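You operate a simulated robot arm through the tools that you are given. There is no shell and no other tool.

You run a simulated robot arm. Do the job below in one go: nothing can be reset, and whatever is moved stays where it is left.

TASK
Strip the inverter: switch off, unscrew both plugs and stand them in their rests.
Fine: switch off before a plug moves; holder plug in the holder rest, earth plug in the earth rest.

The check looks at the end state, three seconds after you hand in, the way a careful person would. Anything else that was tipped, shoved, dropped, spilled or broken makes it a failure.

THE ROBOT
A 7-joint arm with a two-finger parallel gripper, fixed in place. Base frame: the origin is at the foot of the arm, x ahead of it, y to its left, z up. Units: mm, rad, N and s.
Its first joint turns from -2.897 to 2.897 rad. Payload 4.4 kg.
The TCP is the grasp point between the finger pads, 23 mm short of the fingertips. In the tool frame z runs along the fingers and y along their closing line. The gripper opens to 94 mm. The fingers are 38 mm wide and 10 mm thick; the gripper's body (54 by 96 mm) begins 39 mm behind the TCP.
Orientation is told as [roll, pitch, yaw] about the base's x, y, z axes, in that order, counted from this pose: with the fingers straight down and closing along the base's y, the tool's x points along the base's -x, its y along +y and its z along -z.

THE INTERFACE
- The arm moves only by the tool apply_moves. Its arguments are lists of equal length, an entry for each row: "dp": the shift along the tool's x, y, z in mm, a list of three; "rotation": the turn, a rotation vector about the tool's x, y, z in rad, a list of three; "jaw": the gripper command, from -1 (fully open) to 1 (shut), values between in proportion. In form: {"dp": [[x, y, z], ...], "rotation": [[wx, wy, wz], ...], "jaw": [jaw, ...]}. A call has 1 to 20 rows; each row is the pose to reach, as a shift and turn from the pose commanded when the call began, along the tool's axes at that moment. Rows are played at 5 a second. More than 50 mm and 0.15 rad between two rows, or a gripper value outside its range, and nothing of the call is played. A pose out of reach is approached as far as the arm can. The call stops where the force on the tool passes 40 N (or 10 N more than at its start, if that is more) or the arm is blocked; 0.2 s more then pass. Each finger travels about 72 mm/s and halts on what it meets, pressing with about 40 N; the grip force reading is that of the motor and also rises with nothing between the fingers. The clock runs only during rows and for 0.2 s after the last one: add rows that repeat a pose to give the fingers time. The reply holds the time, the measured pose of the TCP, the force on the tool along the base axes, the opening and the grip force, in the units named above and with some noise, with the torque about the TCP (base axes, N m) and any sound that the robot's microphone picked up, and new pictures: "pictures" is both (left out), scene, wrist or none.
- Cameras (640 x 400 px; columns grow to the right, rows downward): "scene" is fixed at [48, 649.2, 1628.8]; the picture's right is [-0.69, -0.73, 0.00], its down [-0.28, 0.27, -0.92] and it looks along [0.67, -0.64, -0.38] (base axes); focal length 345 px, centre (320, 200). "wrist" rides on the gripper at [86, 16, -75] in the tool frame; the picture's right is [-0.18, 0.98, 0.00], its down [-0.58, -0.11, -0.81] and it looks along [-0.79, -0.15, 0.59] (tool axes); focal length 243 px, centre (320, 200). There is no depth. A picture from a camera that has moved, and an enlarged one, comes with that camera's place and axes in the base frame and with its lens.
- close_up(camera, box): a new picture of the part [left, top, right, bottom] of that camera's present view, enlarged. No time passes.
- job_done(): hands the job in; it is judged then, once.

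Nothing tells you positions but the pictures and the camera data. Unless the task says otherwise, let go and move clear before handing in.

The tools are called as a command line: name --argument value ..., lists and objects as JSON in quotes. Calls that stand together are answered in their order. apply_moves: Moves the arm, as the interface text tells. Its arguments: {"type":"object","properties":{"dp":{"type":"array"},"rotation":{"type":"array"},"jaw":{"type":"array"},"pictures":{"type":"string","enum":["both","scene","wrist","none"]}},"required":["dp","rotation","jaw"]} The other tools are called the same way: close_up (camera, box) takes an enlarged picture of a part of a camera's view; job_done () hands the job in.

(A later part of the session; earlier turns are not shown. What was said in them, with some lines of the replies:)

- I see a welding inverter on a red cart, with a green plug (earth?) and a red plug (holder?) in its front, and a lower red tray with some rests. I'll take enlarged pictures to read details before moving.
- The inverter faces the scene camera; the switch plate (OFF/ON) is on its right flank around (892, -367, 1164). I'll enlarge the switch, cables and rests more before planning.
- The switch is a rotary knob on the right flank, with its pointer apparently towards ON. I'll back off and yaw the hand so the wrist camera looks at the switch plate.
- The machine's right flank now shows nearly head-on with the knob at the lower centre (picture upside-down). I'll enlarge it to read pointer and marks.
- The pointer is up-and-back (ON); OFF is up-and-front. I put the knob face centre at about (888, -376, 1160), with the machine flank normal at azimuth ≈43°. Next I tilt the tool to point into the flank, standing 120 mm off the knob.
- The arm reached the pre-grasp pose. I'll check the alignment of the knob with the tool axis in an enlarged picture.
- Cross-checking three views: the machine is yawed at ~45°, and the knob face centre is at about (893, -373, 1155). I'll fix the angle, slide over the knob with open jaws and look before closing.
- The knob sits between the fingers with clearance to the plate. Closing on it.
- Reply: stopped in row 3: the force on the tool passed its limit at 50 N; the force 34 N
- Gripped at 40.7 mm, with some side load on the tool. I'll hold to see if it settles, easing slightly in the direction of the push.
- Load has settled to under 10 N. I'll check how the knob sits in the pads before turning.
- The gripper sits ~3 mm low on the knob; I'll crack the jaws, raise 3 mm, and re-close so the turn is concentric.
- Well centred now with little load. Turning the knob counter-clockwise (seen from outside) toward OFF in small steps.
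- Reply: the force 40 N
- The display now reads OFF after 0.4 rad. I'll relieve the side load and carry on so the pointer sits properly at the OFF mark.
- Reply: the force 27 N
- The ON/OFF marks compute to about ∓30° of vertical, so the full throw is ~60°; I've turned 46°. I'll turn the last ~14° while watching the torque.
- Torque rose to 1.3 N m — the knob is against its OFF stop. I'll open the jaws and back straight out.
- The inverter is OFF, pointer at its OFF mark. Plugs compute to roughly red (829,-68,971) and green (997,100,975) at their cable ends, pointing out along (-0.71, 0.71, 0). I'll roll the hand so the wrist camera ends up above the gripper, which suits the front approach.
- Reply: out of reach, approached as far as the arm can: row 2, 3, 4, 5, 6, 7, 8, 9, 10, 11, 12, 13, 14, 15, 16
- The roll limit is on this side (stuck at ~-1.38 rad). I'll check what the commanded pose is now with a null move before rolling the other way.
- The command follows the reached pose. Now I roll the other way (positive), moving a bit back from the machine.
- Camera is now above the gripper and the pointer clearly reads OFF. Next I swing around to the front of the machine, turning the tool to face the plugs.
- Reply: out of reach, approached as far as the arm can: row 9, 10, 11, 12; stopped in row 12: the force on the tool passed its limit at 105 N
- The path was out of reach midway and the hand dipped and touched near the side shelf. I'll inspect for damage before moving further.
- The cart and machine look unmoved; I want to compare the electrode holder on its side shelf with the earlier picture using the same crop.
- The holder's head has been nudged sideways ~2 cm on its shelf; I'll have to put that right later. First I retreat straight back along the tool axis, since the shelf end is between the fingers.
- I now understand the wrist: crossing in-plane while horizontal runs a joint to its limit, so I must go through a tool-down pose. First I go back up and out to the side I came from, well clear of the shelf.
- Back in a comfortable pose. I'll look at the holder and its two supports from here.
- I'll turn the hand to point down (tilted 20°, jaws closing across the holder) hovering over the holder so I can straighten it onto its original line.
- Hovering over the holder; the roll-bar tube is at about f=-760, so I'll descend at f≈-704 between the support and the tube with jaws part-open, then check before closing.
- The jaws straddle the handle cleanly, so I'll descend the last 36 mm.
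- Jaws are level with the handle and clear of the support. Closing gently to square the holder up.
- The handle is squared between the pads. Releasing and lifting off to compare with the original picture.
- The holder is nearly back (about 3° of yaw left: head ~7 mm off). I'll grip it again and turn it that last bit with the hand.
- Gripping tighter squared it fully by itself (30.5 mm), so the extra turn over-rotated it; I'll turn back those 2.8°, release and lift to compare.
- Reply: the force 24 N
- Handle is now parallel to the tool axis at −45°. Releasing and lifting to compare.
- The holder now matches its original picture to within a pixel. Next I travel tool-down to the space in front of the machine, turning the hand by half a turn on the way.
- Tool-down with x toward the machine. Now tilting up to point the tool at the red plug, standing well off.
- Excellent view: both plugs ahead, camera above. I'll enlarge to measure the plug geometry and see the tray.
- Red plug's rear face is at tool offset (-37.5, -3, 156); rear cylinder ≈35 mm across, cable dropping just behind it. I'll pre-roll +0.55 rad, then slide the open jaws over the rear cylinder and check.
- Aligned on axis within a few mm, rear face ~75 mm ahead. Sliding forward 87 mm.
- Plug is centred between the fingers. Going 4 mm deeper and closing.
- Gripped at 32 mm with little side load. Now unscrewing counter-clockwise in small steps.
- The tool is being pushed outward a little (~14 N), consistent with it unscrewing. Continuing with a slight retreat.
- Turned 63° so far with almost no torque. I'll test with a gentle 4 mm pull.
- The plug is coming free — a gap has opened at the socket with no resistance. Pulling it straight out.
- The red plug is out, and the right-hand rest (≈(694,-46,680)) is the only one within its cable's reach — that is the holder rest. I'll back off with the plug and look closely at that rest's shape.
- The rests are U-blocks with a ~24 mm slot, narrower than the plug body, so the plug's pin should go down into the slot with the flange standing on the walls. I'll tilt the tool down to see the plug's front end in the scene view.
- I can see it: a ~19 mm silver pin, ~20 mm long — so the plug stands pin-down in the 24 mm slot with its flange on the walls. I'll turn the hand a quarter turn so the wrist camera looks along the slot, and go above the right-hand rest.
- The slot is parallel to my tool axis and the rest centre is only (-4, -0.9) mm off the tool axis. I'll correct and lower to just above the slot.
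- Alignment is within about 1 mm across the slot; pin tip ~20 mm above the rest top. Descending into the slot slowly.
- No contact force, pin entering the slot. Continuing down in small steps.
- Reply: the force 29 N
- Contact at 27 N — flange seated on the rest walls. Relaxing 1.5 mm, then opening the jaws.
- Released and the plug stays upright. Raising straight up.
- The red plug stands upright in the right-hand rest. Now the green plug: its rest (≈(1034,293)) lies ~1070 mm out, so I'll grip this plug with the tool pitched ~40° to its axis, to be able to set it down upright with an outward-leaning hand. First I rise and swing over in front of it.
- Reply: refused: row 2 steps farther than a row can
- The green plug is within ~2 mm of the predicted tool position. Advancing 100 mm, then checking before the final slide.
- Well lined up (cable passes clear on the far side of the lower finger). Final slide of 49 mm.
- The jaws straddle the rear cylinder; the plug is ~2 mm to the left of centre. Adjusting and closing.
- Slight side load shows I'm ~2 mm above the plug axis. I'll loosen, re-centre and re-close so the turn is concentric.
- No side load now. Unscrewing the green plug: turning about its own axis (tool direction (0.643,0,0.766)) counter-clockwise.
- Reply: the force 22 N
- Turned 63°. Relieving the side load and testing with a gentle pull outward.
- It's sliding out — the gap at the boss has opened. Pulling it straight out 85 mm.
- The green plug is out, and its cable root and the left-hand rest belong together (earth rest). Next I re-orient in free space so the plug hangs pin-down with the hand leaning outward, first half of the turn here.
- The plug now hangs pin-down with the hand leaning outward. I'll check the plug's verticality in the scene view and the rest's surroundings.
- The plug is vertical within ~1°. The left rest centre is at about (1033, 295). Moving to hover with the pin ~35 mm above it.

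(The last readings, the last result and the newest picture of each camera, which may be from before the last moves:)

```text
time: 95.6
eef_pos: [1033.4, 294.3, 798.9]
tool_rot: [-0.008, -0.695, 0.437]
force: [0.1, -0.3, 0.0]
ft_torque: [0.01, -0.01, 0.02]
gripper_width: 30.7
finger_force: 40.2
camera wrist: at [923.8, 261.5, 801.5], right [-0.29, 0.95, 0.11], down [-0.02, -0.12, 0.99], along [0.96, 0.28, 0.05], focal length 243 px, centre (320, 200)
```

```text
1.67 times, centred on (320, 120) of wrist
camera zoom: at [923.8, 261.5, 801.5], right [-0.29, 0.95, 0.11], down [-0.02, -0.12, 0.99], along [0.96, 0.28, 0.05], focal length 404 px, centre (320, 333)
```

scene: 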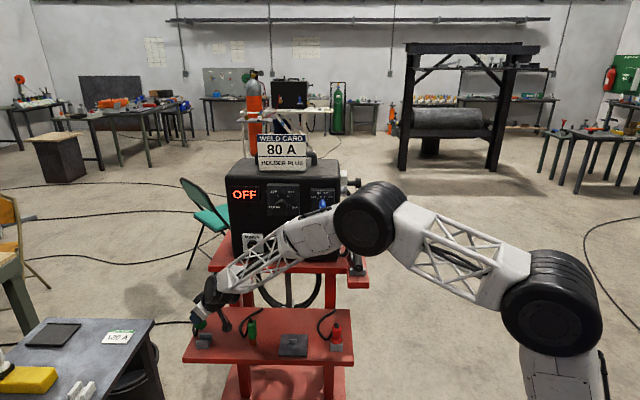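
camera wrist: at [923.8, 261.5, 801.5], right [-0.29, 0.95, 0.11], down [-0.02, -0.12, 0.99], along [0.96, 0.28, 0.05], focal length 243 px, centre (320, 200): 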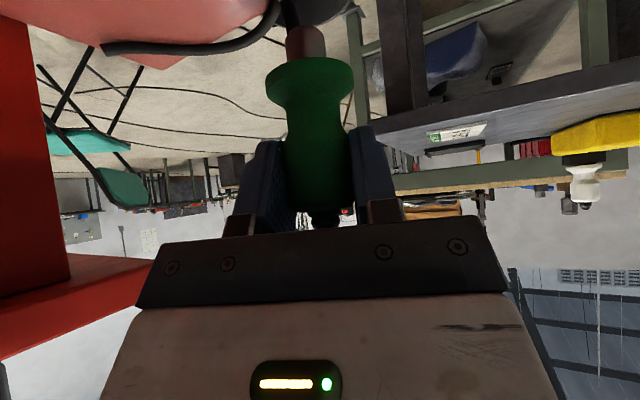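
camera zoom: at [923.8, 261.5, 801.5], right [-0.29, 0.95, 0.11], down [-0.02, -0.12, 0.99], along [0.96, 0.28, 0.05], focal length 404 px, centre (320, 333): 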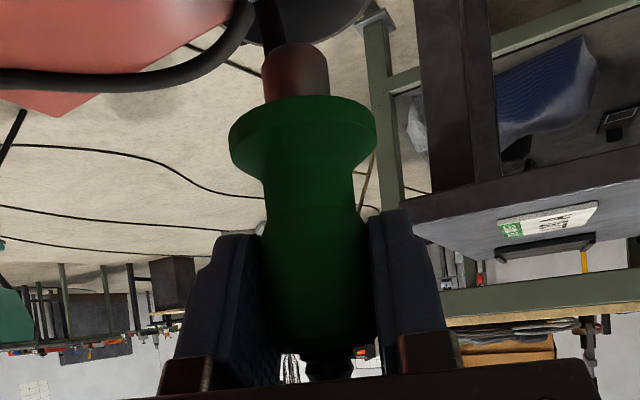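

close_up --camera "scene" --box '[195, 315, 235, 355]'

```text
10.00 times, centred on (215, 335) of scene
camera zoom: at [48.0, 649.2, 1628.8], right [-0.69, -0.73, 0.0], down [-0.28, 0.27, -0.92], along [0.67, -0.64, -0.38], focal length 3452 px, centre (1370, -1150)
```

zoom: 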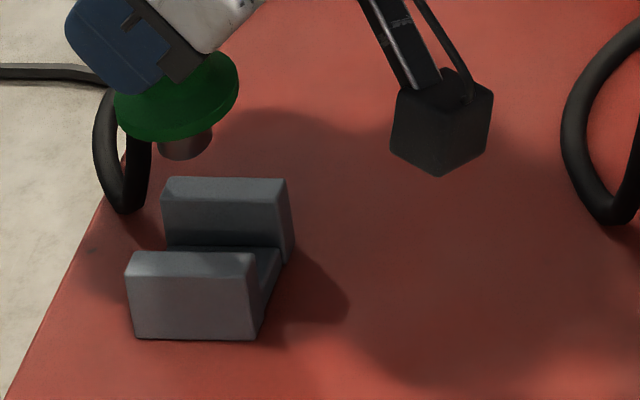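

Pin and slot project to the same line within ~1 mm. Lowering to ~12 mm above the slot for a final check.

apply_moves --dp '[[8.7, 0, 10.3], [17.3, 0, 20.7], [17.3, 0, 20.7]]' --rotation '[[0, 0, 0], [0, 0, 0], [0, 0, 0]]' --jaw '[0.7, 0.7, 0.7]' --pictures "wrist"

close_up --camera "scene" --box '[195, 315, 235, 355]'

close_up --camera "wrist" --box '[240, 0, 380, 120]'

```text
time: 96.4
eef_pos: [1033.7, 294.1, 771.9]
tool_rot: [-0.004, -0.694, 0.438]
force: [0.1, -0.6, -0.2]
ft_torque: [0.0, -0.01, 0.01]
gripper_width: 30.7
finger_force: 39.7
camera wrist: at [924.1, 261.4, 774.6], right [-0.29, 0.95, 0.11], down [-0.02, -0.12, 0.99], along [0.96, 0.28, 0.05], focal length 243 px, centre (320, 200)
```

wrist: 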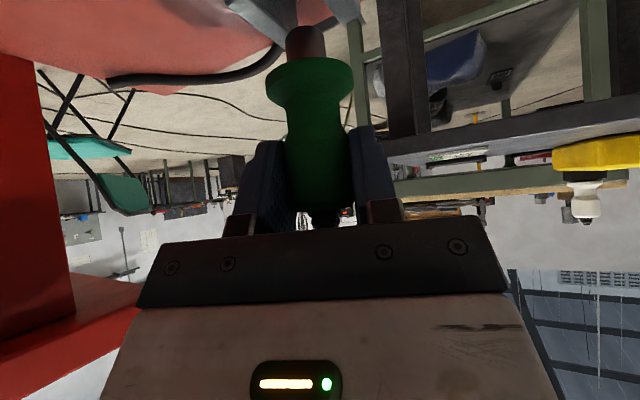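

```text
10.00 times, centred on (215, 335) of scene
camera zoom: at [48.0, 649.2, 1628.8], right [-0.69, -0.73, 0.0], down [-0.28, 0.27, -0.92], along [0.67, -0.64, -0.38], focal length 3452 px, centre (1370, -1150)
```

zoom: 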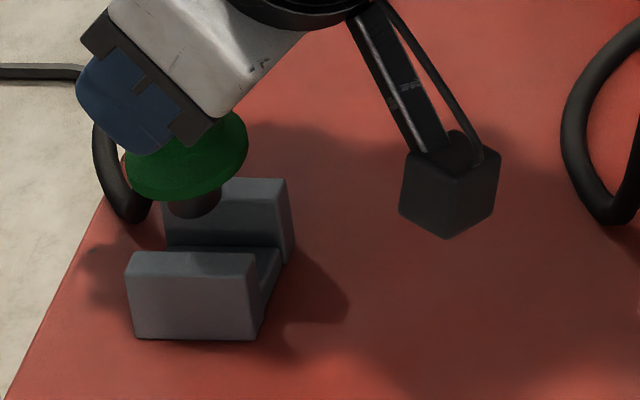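

```text
3.33 times, centred on (310, 60) of wrist
camera zoom: at [924.1, 261.4, 774.6], right [-0.29, 0.95, 0.11], down [-0.02, -0.12, 0.99], along [0.96, 0.28, 0.05], focal length 809 px, centre (353, 667)
```

zoom: 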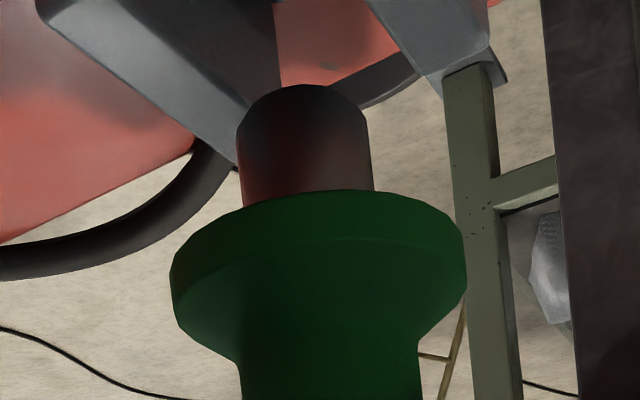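

close_up --camera "wrist" --box '[230, 0, 370, 60]'

```text
4.57 times, centred on (300, 30) of wrist
camera zoom: at [924.1, 261.4, 774.6], right [-0.29, 0.95, 0.11], down [-0.02, -0.12, 0.99], along [0.96, 0.28, 0.05], focal length 1109 px, centre (411, 977)
```

zoom: 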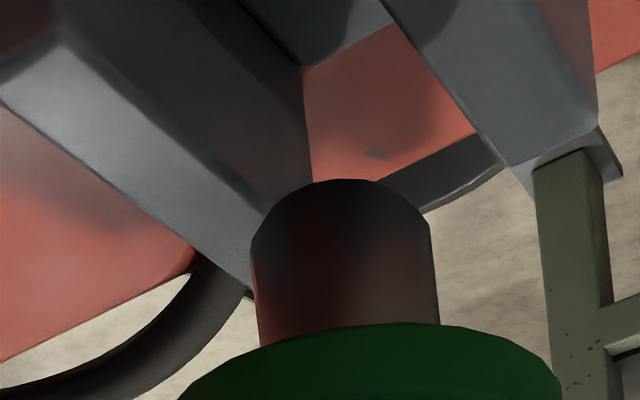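

Both cameras agree on cross-slot alignment within ~1 mm; along the slot I'll shift 2 mm toward the base. Then lower the pin into the slot slowly.

apply_moves --dp '[[1.4, -0.7, -1.2], [6.5, -0.7, 4.9], [10.4, -0.7, 9.6], [13, -0.7, 12.6], [13, -0.7, 12.6]]' --rotation '[[0, 0, 0], [0, 0, 0], [0, 0, 0], [0, 0, 0], [0, 0, 0]]' --jaw '[0.7, 0.7, 0.7, 0.7, 0.7]' --pictures "wrist"

close_up --camera "scene" --box '[195, 315, 235, 355]'

close_up --camera "wrist" --box '[230, 0, 370, 100]'

```text
time: 97.6
eef_pos: [1031.3, 292.6, 755.4]
tool_rot: [-0.006, -0.694, 0.436]
force: [0.6, 0.3, -0.6]
ft_torque: [-0.01, -0.02, 0.02]
gripper_width: 30.8
finger_force: 39.8
camera wrist: at [923.2, 259.2, 756.8], right [-0.29, 0.95, 0.11], down [-0.02, -0.12, 0.99], along [0.96, 0.28, 0.05], focal length 243 px, centre (320, 200)
```

wrist: 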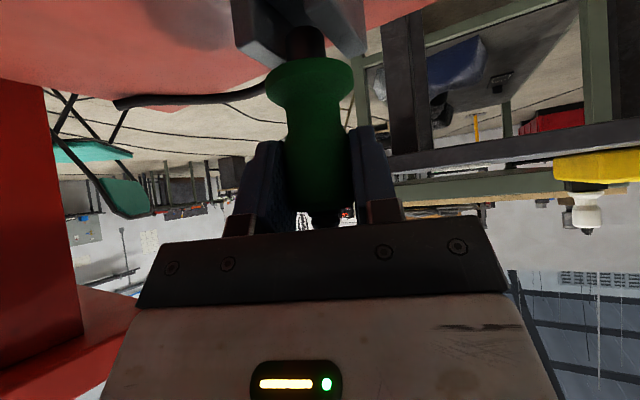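

```text
10.00 times, centred on (215, 335) of scene
camera zoom: at [48.0, 649.2, 1628.8], right [-0.69, -0.73, 0.0], down [-0.28, 0.27, -0.92], along [0.67, -0.64, -0.38], focal length 3452 px, centre (1370, -1150)
```

zoom: 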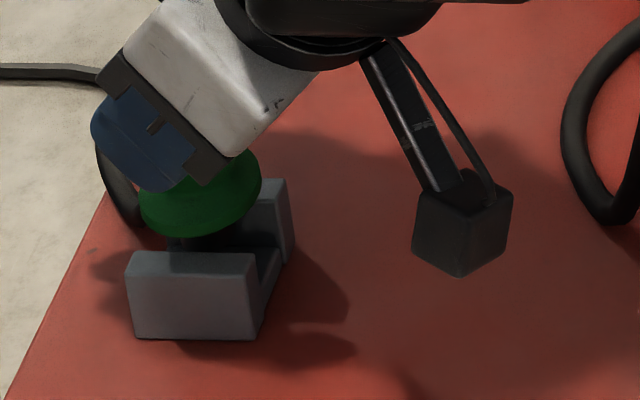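

```text
4.00 times, centred on (300, 50) of wrist
camera zoom: at [923.2, 259.2, 756.8], right [-0.29, 0.95, 0.11], down [-0.02, -0.12, 0.99], along [0.96, 0.28, 0.05], focal length 970 px, centre (400, 800)
```

zoom: 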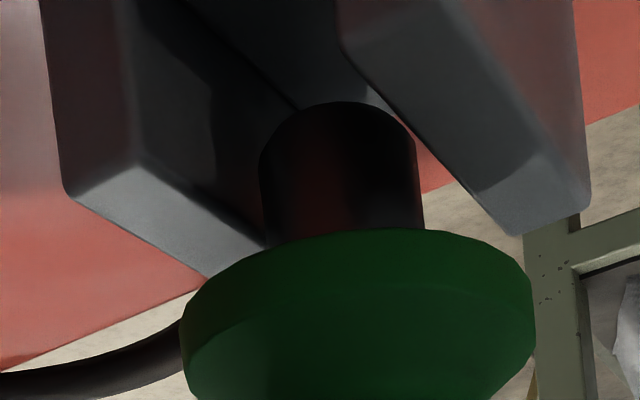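

The pin is inside the slot with no contact force. Continuing down in small steps.

apply_moves --dp '[[1.9, 0, 2.3], [3.8, 0, 4.6], [5.8, 0, 6.9], [7, 0, 8.4]]' --rotation '[[0, 0, 0], [0, 0, 0], [0, 0, 0], [0, 0, 0]]' --jaw '[0.7, 0.7, 0.7, 0.7]' --pictures "none"

close_up --camera "scene" --box '[195, 315, 235, 355]'

close_up --camera "wrist" --box '[220, 0, 400, 110]'

```text
time: 98.6
eef_pos: [1033.4, 293.4, 743.0]
tool_rot: [-0.006, -0.695, 0.437]
force: [0.2, -0.1, -0.4]
ft_torque: [0.02, 0.0, 0.0]
gripper_width: 30.6
finger_force: 39.1
```

```text
10.00 times, centred on (215, 335) of scene
camera zoom: at [48.0, 649.2, 1628.8], right [-0.69, -0.73, 0.0], down [-0.28, 0.27, -0.92], along [0.67, -0.64, -0.38], focal length 3452 px, centre (1370, -1150)
```

zoom: 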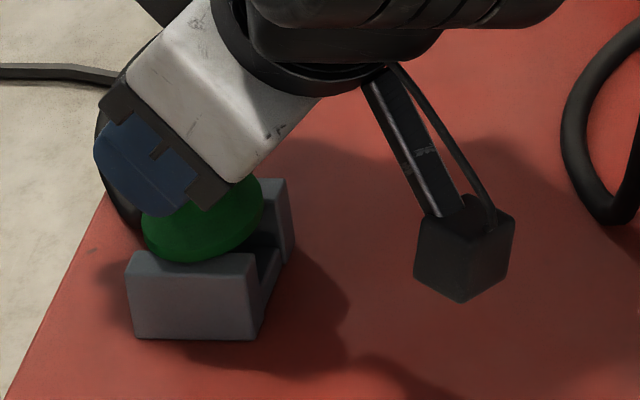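

```text
3.56 times, centred on (310, 55) of wrist
camera zoom: at [923.3, 259.7, 746.1], right [-0.29, 0.95, 0.11], down [-0.02, -0.12, 0.99], along [0.96, 0.28, 0.05], focal length 863 px, centre (356, 716)
```

zoom: 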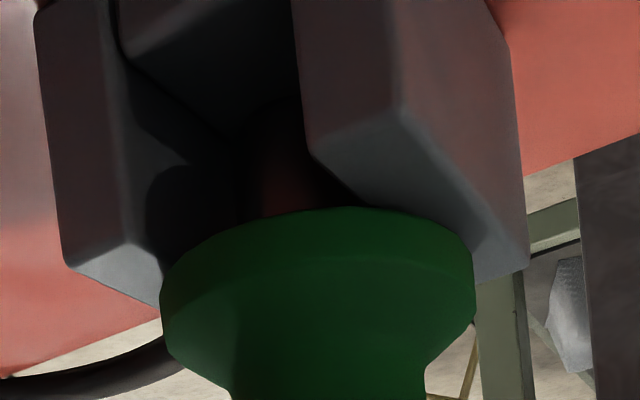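

Pin well inside; flange almost on the walls. Easing down until contact.

apply_moves --dp '[[0.64, 0, 0.77], [1.28, 0, 1.54], [1.92, 0, 2.3], [2.56, 0, 3.07]]' --rotation '[[0, 0, 0], [0, 0, 0], [0, 0, 0], [0, 0, 0]]' --jaw '[0.7, 0.7, 0.7, 0.7]' --pictures "none"

```text
time: 99.6
eef_pos: [1033.0, 293.2, 741.9]
tool_rot: [-0.005, -0.695, 0.438]
force: [-1.5, -2.7, 8.8]
ft_torque: [-0.02, -0.08, 0.01]
gripper_width: 30.8
finger_force: 39.7
```

apply_moves --dp '[[0.4, 0, 0.5], [0.7, 0, 0.8]]' --rotation '[[0, 0, 0], [0, 0, 0]]' --jaw '[0.7, 0.7]' --pictures "none"

close_up --camera "scene" --box '[195, 315, 235, 355]'

close_up --camera "wrist" --box '[220, 0, 400, 110]'

```text
time: 100.2
eef_pos: [1033.7, 291.8, 741.9]
tool_rot: [-0.007, -0.697, 0.439]
force: [-3.9, -3.2, 28.9]
ft_torque: [0.08, 0.02, 0.0]
gripper_width: 30.5
finger_force: 39.7
```

```text
10.00 times, centred on (215, 335) of scene
camera zoom: at [48.0, 649.2, 1628.8], right [-0.69, -0.73, 0.0], down [-0.28, 0.27, -0.92], along [0.67, -0.64, -0.38], focal length 3452 px, centre (1370, -1150)
```

zoom: 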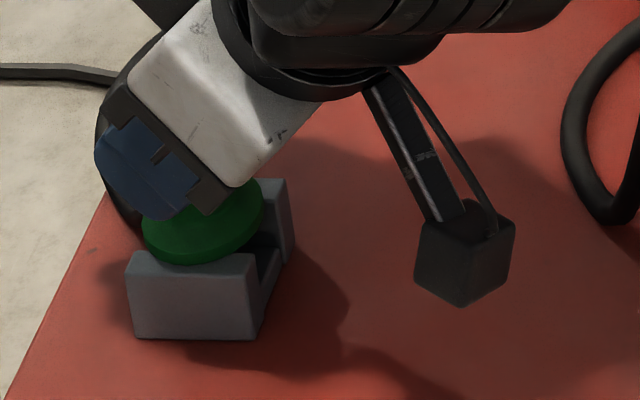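

```text
3.56 times, centred on (310, 55) of wrist
camera zoom: at [924.1, 259.4, 743.3], right [-0.29, 0.95, 0.11], down [-0.02, -0.12, 0.99], along [0.96, 0.28, 0.06], focal length 863 px, centre (356, 716)
```

zoom: 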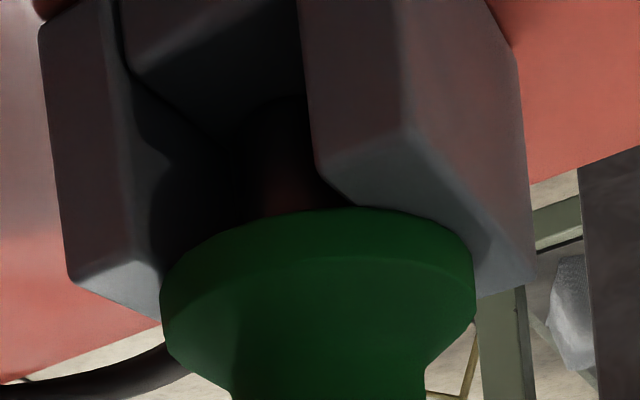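

Seated firmly (29 N). Relaxing by 1.5 mm and opening gently.

apply_moves --dp '[[-0.96, 0, -1.15], [-0.96, 0, -1.15], [-0.96, 0, -1.15], [-0.96, 0, -1.15], [-0.96, 0, -1.15], [-0.96, 0, -1.15]]' --rotation '[[0, 0, 0], [0, 0, 0], [0, 0, 0], [0, 0, 0], [0, 0, 0], [0, 0, 0]]' --jaw '[0.7, 0.3, 0, -0.2, -0.4, -0.4]'

close_up --camera "scene" --box '[195, 315, 235, 355]'

close_up --camera "wrist" --box '[180, 0, 460, 240]'

```text
time: 101.6
eef_pos: [1032.6, 292.3, 739.5]
tool_rot: [-0.004, -0.696, 0.438]
force: [0.0, 0.1, -0.3]
ft_torque: [0.0, -0.01, -0.02]
gripper_width: 66.0
finger_force: 0.0
camera wrist: at [923.1, 259.4, 742.1], right [-0.29, 0.95, 0.11], down [-0.02, -0.12, 0.99], along [0.96, 0.28, 0.05], focal length 243 px, centre (320, 200)
```

scene: 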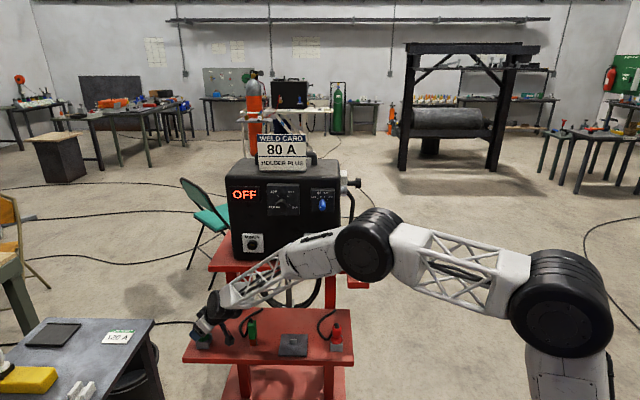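
wrist: 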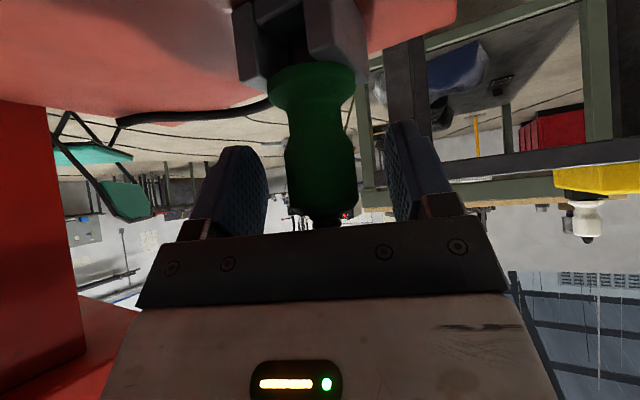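

```text
10.00 times, centred on (215, 335) of scene
camera zoom: at [48.0, 649.2, 1628.8], right [-0.69, -0.73, 0.0], down [-0.28, 0.27, -0.92], along [0.67, -0.64, -0.38], focal length 3452 px, centre (1370, -1150)
```

zoom: 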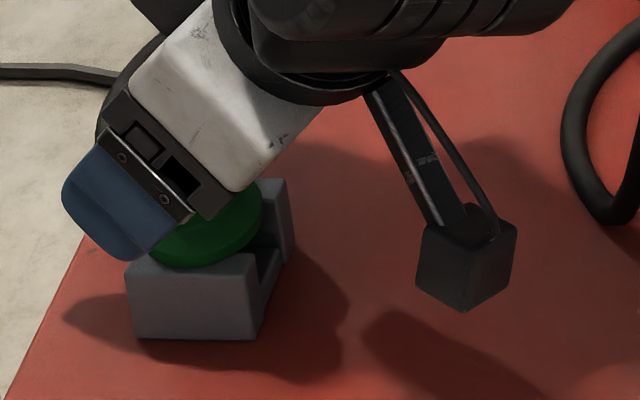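

```text
1.67 times, centred on (320, 120) of wrist
camera zoom: at [923.1, 259.4, 742.1], right [-0.29, 0.95, 0.11], down [-0.02, -0.12, 0.99], along [0.96, 0.28, 0.05], focal length 404 px, centre (320, 333)
```

zoom: 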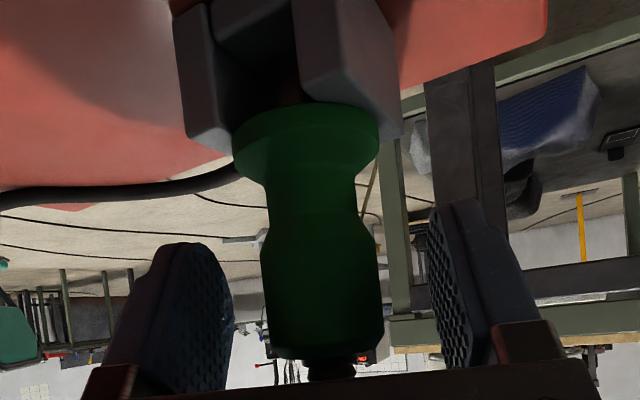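

The green plug stands upright on its own. Backing the hand off along the tool axis (up and away).

apply_moves --dp '[[0, 0, -15], [0, 0, -45], [0, 0, -85], [0, 0, -130], [0, 0, -170], [0, 0, -170]]' --rotation '[[0, 0, 0], [0, 0, 0], [0, 0, 0], [0, 0, 0], [0, 0, 0], [0, 0, 0]]' --jaw '[-0.45, -0.45, -0.45, -0.45, -0.45, -0.45]'

close_up --camera "scene" --box '[180, 290, 270, 360]'

close_up --camera "wrist" --box '[180, 0, 460, 220]'

```text
time: 103.0
eef_pos: [932.6, 248.0, 870.9]
tool_rot: [-0.005, -0.694, 0.439]
force: [0.3, -0.6, -0.1]
ft_torque: [-0.01, 0.0, 0.01]
gripper_width: 68.1
finger_force: 0.0
camera wrist: at [823.7, 213.5, 872.5], right [-0.29, 0.95, 0.11], down [-0.02, -0.12, 0.99], along [0.96, 0.28, 0.05], focal length 243 px, centre (320, 200)
```

scene: 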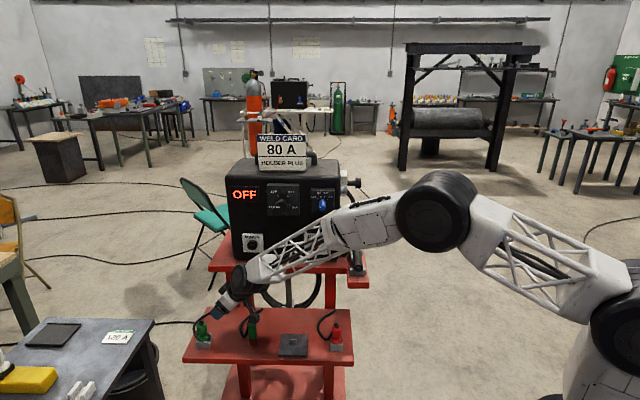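
wrist: 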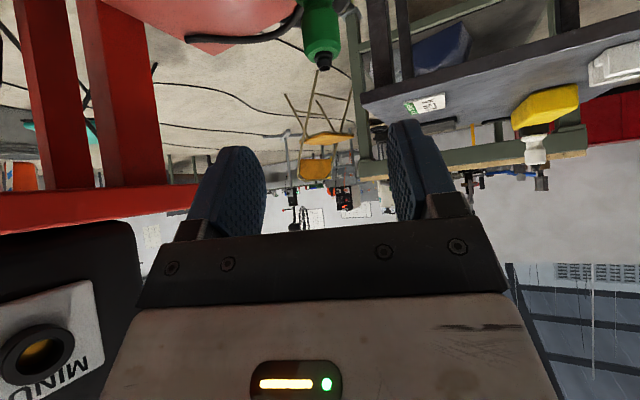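

```text
5.71 times, centred on (225, 325) of scene
camera zoom: at [48.0, 649.2, 1628.8], right [-0.69, -0.73, 0.0], down [-0.28, 0.27, -0.92], along [0.67, -0.64, -0.38], focal length 1973 px, centre (863, -514)
```

zoom: 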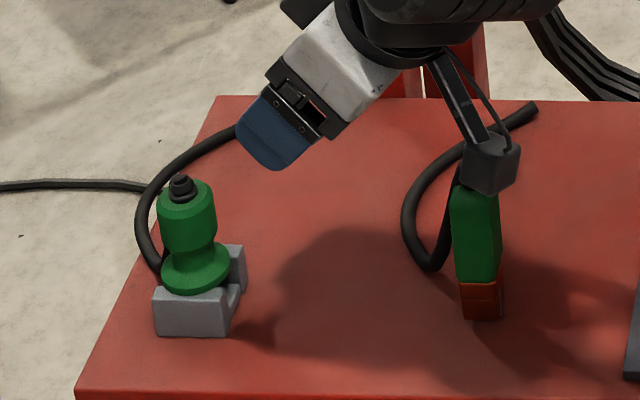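

```text
1.82 times, centred on (320, 110) of wrist
camera zoom: at [823.7, 213.5, 872.5], right [-0.29, 0.95, 0.11], down [-0.02, -0.12, 0.99], along [0.96, 0.28, 0.05], focal length 441 px, centre (320, 364)
```

zoom: 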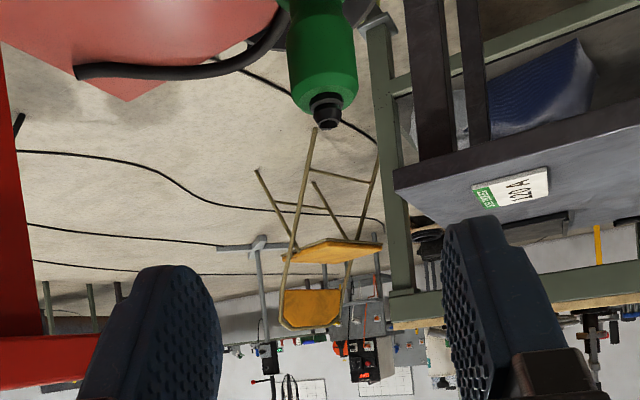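

Both plugs stand in their rests. I'll move the arm farther clear and then compare everything with the starting pictures.

apply_moves --dp '[[0, 0, -40], [0, 0, -80], [0, 0, -120], [-20, 0, -150], [-40, 0, -180], [-40, 0, -180]]' --rotation '[[0, 0, 0], [0, 0, 0], [0, 0, 0], [0, 0, 0], [0, 0, 0], [0, 0, 0]]' --jaw '[-0.45, -0.45, -0.45, -0.45, -0.45, -0.45]'

close_up --camera "scene" --box '[180, 300, 290, 370]'

close_up --camera "scene" --box '[270, 300, 380, 370]'

close_up --camera "scene" --box '[320, 220, 400, 300]'

close_up --camera "scene" --box '[200, 120, 380, 270]'

close_up --camera "scene" --box '[0, 300, 180, 400]'

```text
time: 104.4
eef_pos: [858.8, 210.3, 1036.6]
tool_rot: [-0.006, -0.695, 0.439]
force: [0.5, -0.7, 0.6]
ft_torque: [0.0, 0.02, 0.01]
gripper_width: 68.0
finger_force: 0.0
camera wrist: at [748.5, 177.3, 1038.6], right [-0.29, 0.95, 0.11], down [-0.02, -0.12, 0.99], along [0.96, 0.28, 0.05], focal length 243 px, centre (320, 200)
```

scene: 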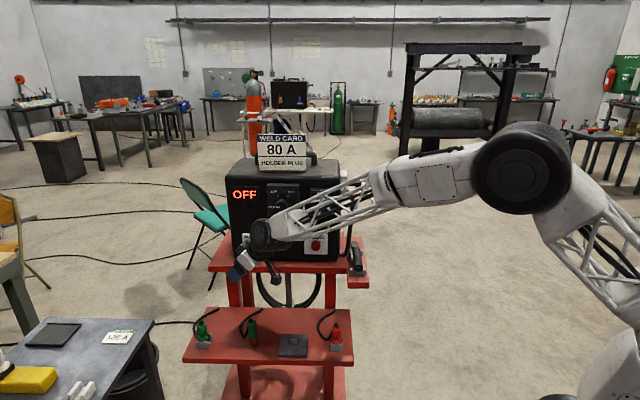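
wrist: 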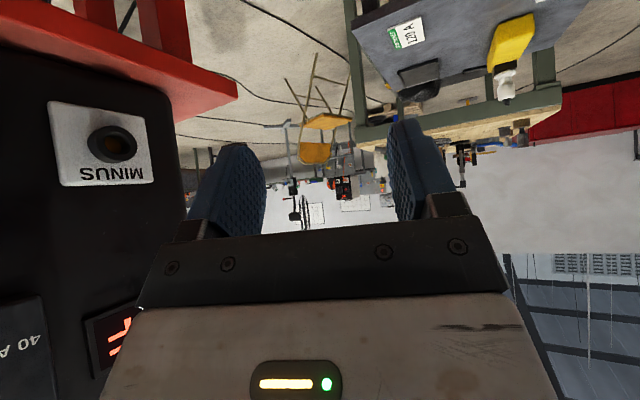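

```text
5.71 times, centred on (235, 335) of scene
camera zoom: at [48.0, 649.2, 1628.8], right [-0.69, -0.73, 0.0], down [-0.28, 0.27, -0.92], along [0.67, -0.64, -0.38], focal length 1973 px, centre (806, -571)
```

zoom: 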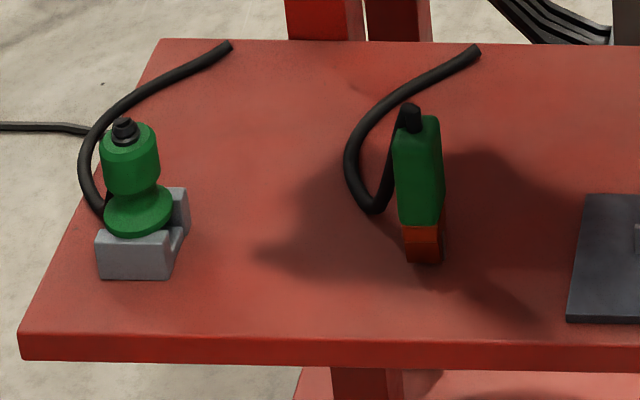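

```text
5.71 times, centred on (325, 335) of scene
camera zoom: at [48.0, 649.2, 1628.8], right [-0.69, -0.73, 0.0], down [-0.28, 0.27, -0.92], along [0.67, -0.64, -0.38], focal length 1973 px, centre (291, -571)
```

zoom: 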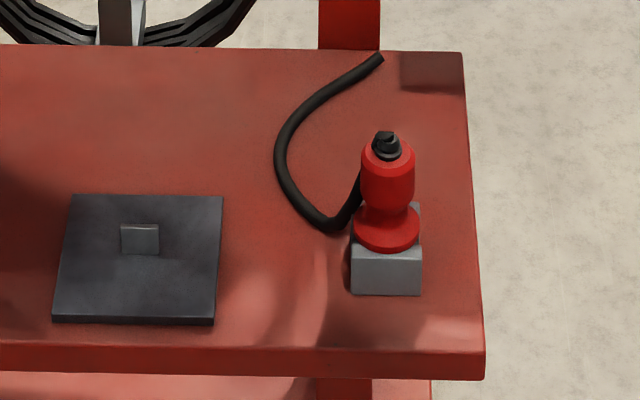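

```text
5.00 times, centred on (360, 260) of scene
camera zoom: at [48.0, 649.2, 1628.8], right [-0.69, -0.73, 0.0], down [-0.28, 0.27, -0.92], along [0.67, -0.64, -0.38], focal length 1726 px, centre (120, -100)
```

zoom: 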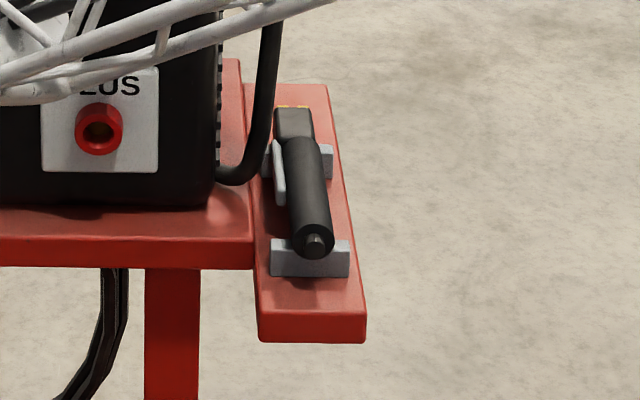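

```text
2.67 times, centred on (290, 195) of scene
camera zoom: at [48.0, 649.2, 1628.8], right [-0.69, -0.73, 0.0], down [-0.28, 0.27, -0.92], along [0.67, -0.64, -0.38], focal length 921 px, centre (400, 213)
```

zoom: 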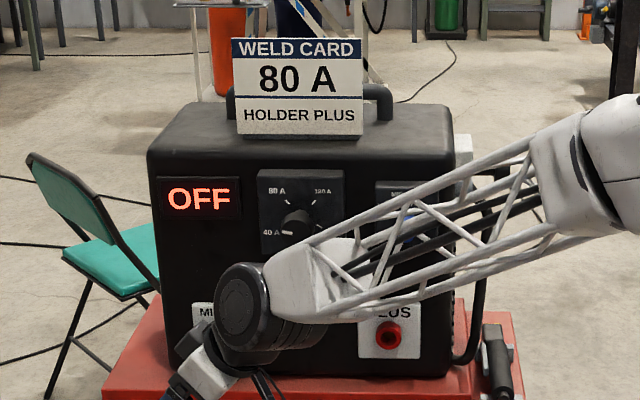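

```text
3.56 times, centred on (90, 350) of scene
camera zoom: at [48.0, 649.2, 1628.8], right [-0.69, -0.73, 0.0], down [-0.28, 0.27, -0.92], along [0.67, -0.64, -0.38], focal length 1227 px, centre (1138, -333)
```

zoom: 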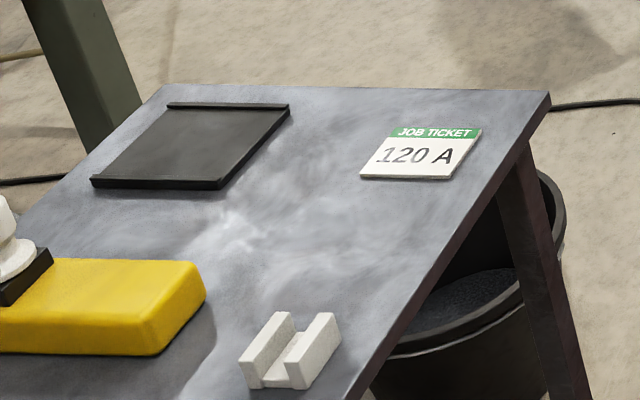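

Everything matches its original place. I'll draw the arm fully away from the machine and check the dials and switch one last time.

apply_moves --dp '[[11.6, 2.6, -39], [23.2, 5.2, -78], [34.8, 7.9, -117], [46.4, 10.5, -156], [58, 13.1, -195.3], [58, 13.1, -195.3]]' --rotation '[[0, 0, 0], [0, 0, 0], [0, 0, 0], [0, 0, 0], [0, 0, 0], [0, 0, 0]]' --jaw '[-0.45, -0.45, -0.45, -0.45, -0.45, -0.45]'

close_up --camera "scene" --box '[200, 120, 380, 270]'

close_up --camera "scene" --box '[170, 290, 370, 400]'

```text
time: 105.8
eef_pos: [699.1, 152.8, 1148.2]
tool_rot: [-0.005, -0.696, 0.436]
force: [-0.1, 0.0, 0.4]
ft_torque: [0.01, 0.0, -0.01]
gripper_width: 67.9
finger_force: 0.1
camera wrist: at [589.9, 118.9, 1150.5], right [-0.29, 0.95, 0.11], down [-0.02, -0.12, 0.99], along [0.96, 0.28, 0.05], focal length 243 px, centre (320, 200)
```

scene: 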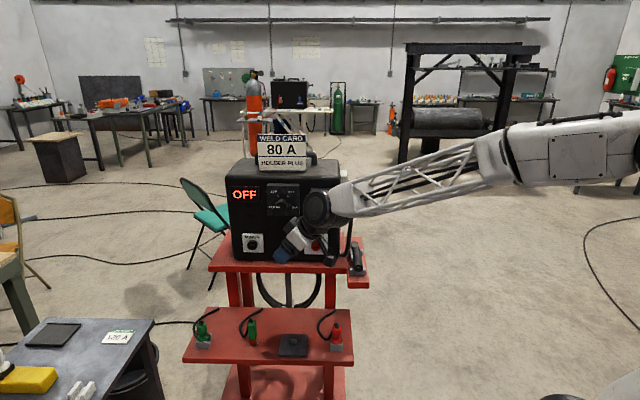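
wrist: 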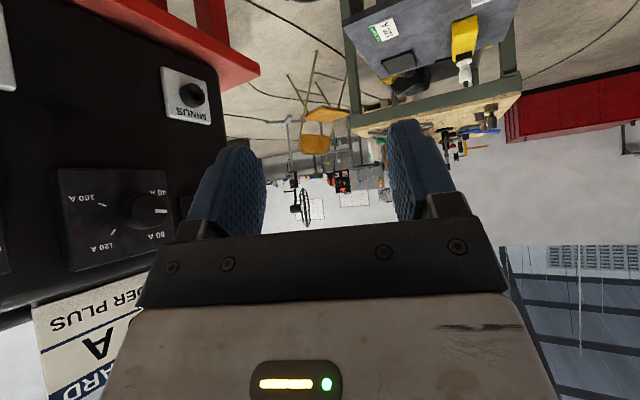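

```text
2.67 times, centred on (290, 195) of scene
camera zoom: at [48.0, 649.2, 1628.8], right [-0.69, -0.73, 0.0], down [-0.28, 0.27, -0.92], along [0.67, -0.64, -0.38], focal length 921 px, centre (400, 213)
```

zoom: 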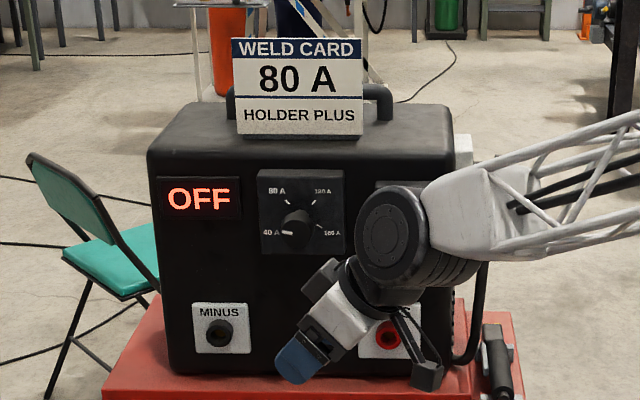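

```text
3.20 times, centred on (270, 345) of scene
camera zoom: at [48.0, 649.2, 1628.8], right [-0.69, -0.73, 0.0], down [-0.28, 0.27, -0.92], along [0.67, -0.64, -0.38], focal length 1105 px, centre (480, -264)
```

zoom: 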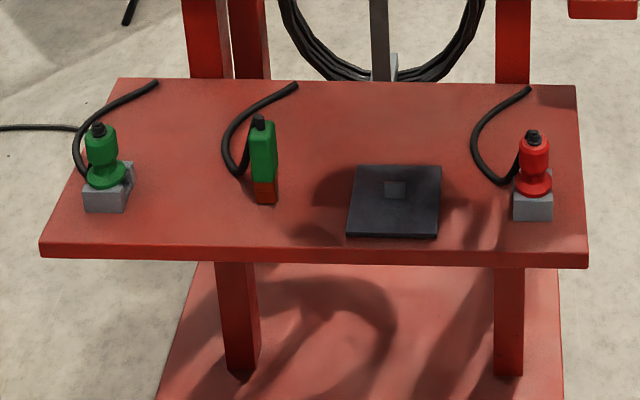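

apply_moves --dp '[[5.7, 23, -22], [11.4, 46, -44], [17.1, 70, -66], [17.1, 70, -66]]' --rotation '[[0, 0, 0], [0, 0, 0], [0, 0, 0], [0, 0, 0]]' --jaw '[-0.45, -0.45, -0.45, -0.45]' --pictures "scene"

close_up --camera "scene" --box '[250, 160, 370, 270]'

```text
time: 106.8
eef_pos: [618.5, 194.6, 1188.9]
tool_rot: [-0.006, -0.694, 0.437]
force: [0.3, -0.4, 0.0]
ft_torque: [0.01, -0.04, 0.02]
gripper_width: 68.1
finger_force: 0.0
```

scene: 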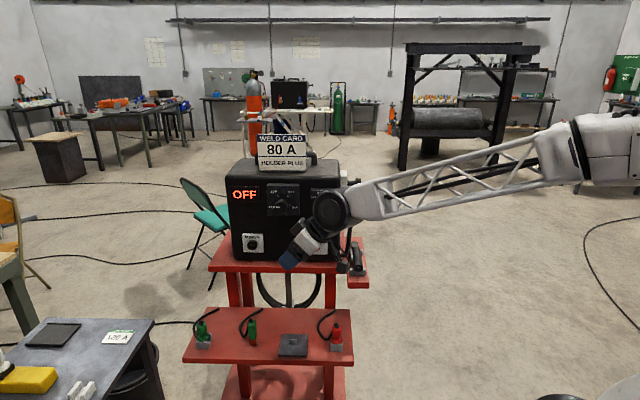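

```text
3.64 times, centred on (310, 215) of scene
camera zoom: at [48.0, 649.2, 1628.8], right [-0.69, -0.73, 0.0], down [-0.28, 0.27, -0.92], along [0.67, -0.64, -0.38], focal length 1255 px, centre (356, 146)
```

zoom: 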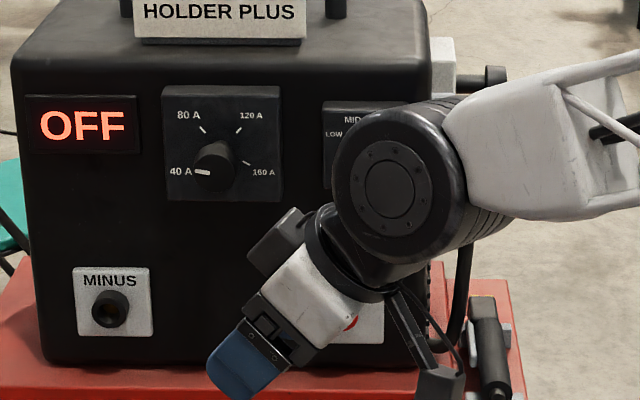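

The inverter is off. The red holder plug stands in the right-hand rest and the green earth plug in the left-hand rest. The electrode holder I nudged is back where it was, nothing else looks moved, and the gripper is open and clear. I'm handing in.

job_done

```text
The job is handed in.
```

I switched the inverter off before moving either plug, unscrewed both plugs, and stood them upright in their rests. The job is handed in, and I haven't seen the verdict.

- **Switch:** the knob is turned fully to OFF and the display reads OFF.
- **Holder plug (red, from PLUS):** it stands pin-down in the right-hand rest, the only one its cable could reach.
- **Earth plug (green, from MINUS):** it stands pin-down in the left-hand rest, next to its cable.
- **One mishap:** while swinging the arm around to the front of the machine, the hand dipped and hit the side shelf. It turned the electrode holder by about 7° on its supports. I gripped it and squared it back up, and it now matches the starting picture to within about 1 mm.

The rests carry no labels, so I matched each plug to its rest by cable reach. The other items I compared with the first pictures (earth clamp, current dial, cart tray and bench) look unchanged. The arm was blocking the blue dial in my last close-up. It looked unchanged in earlier pictures, and nothing touched it.
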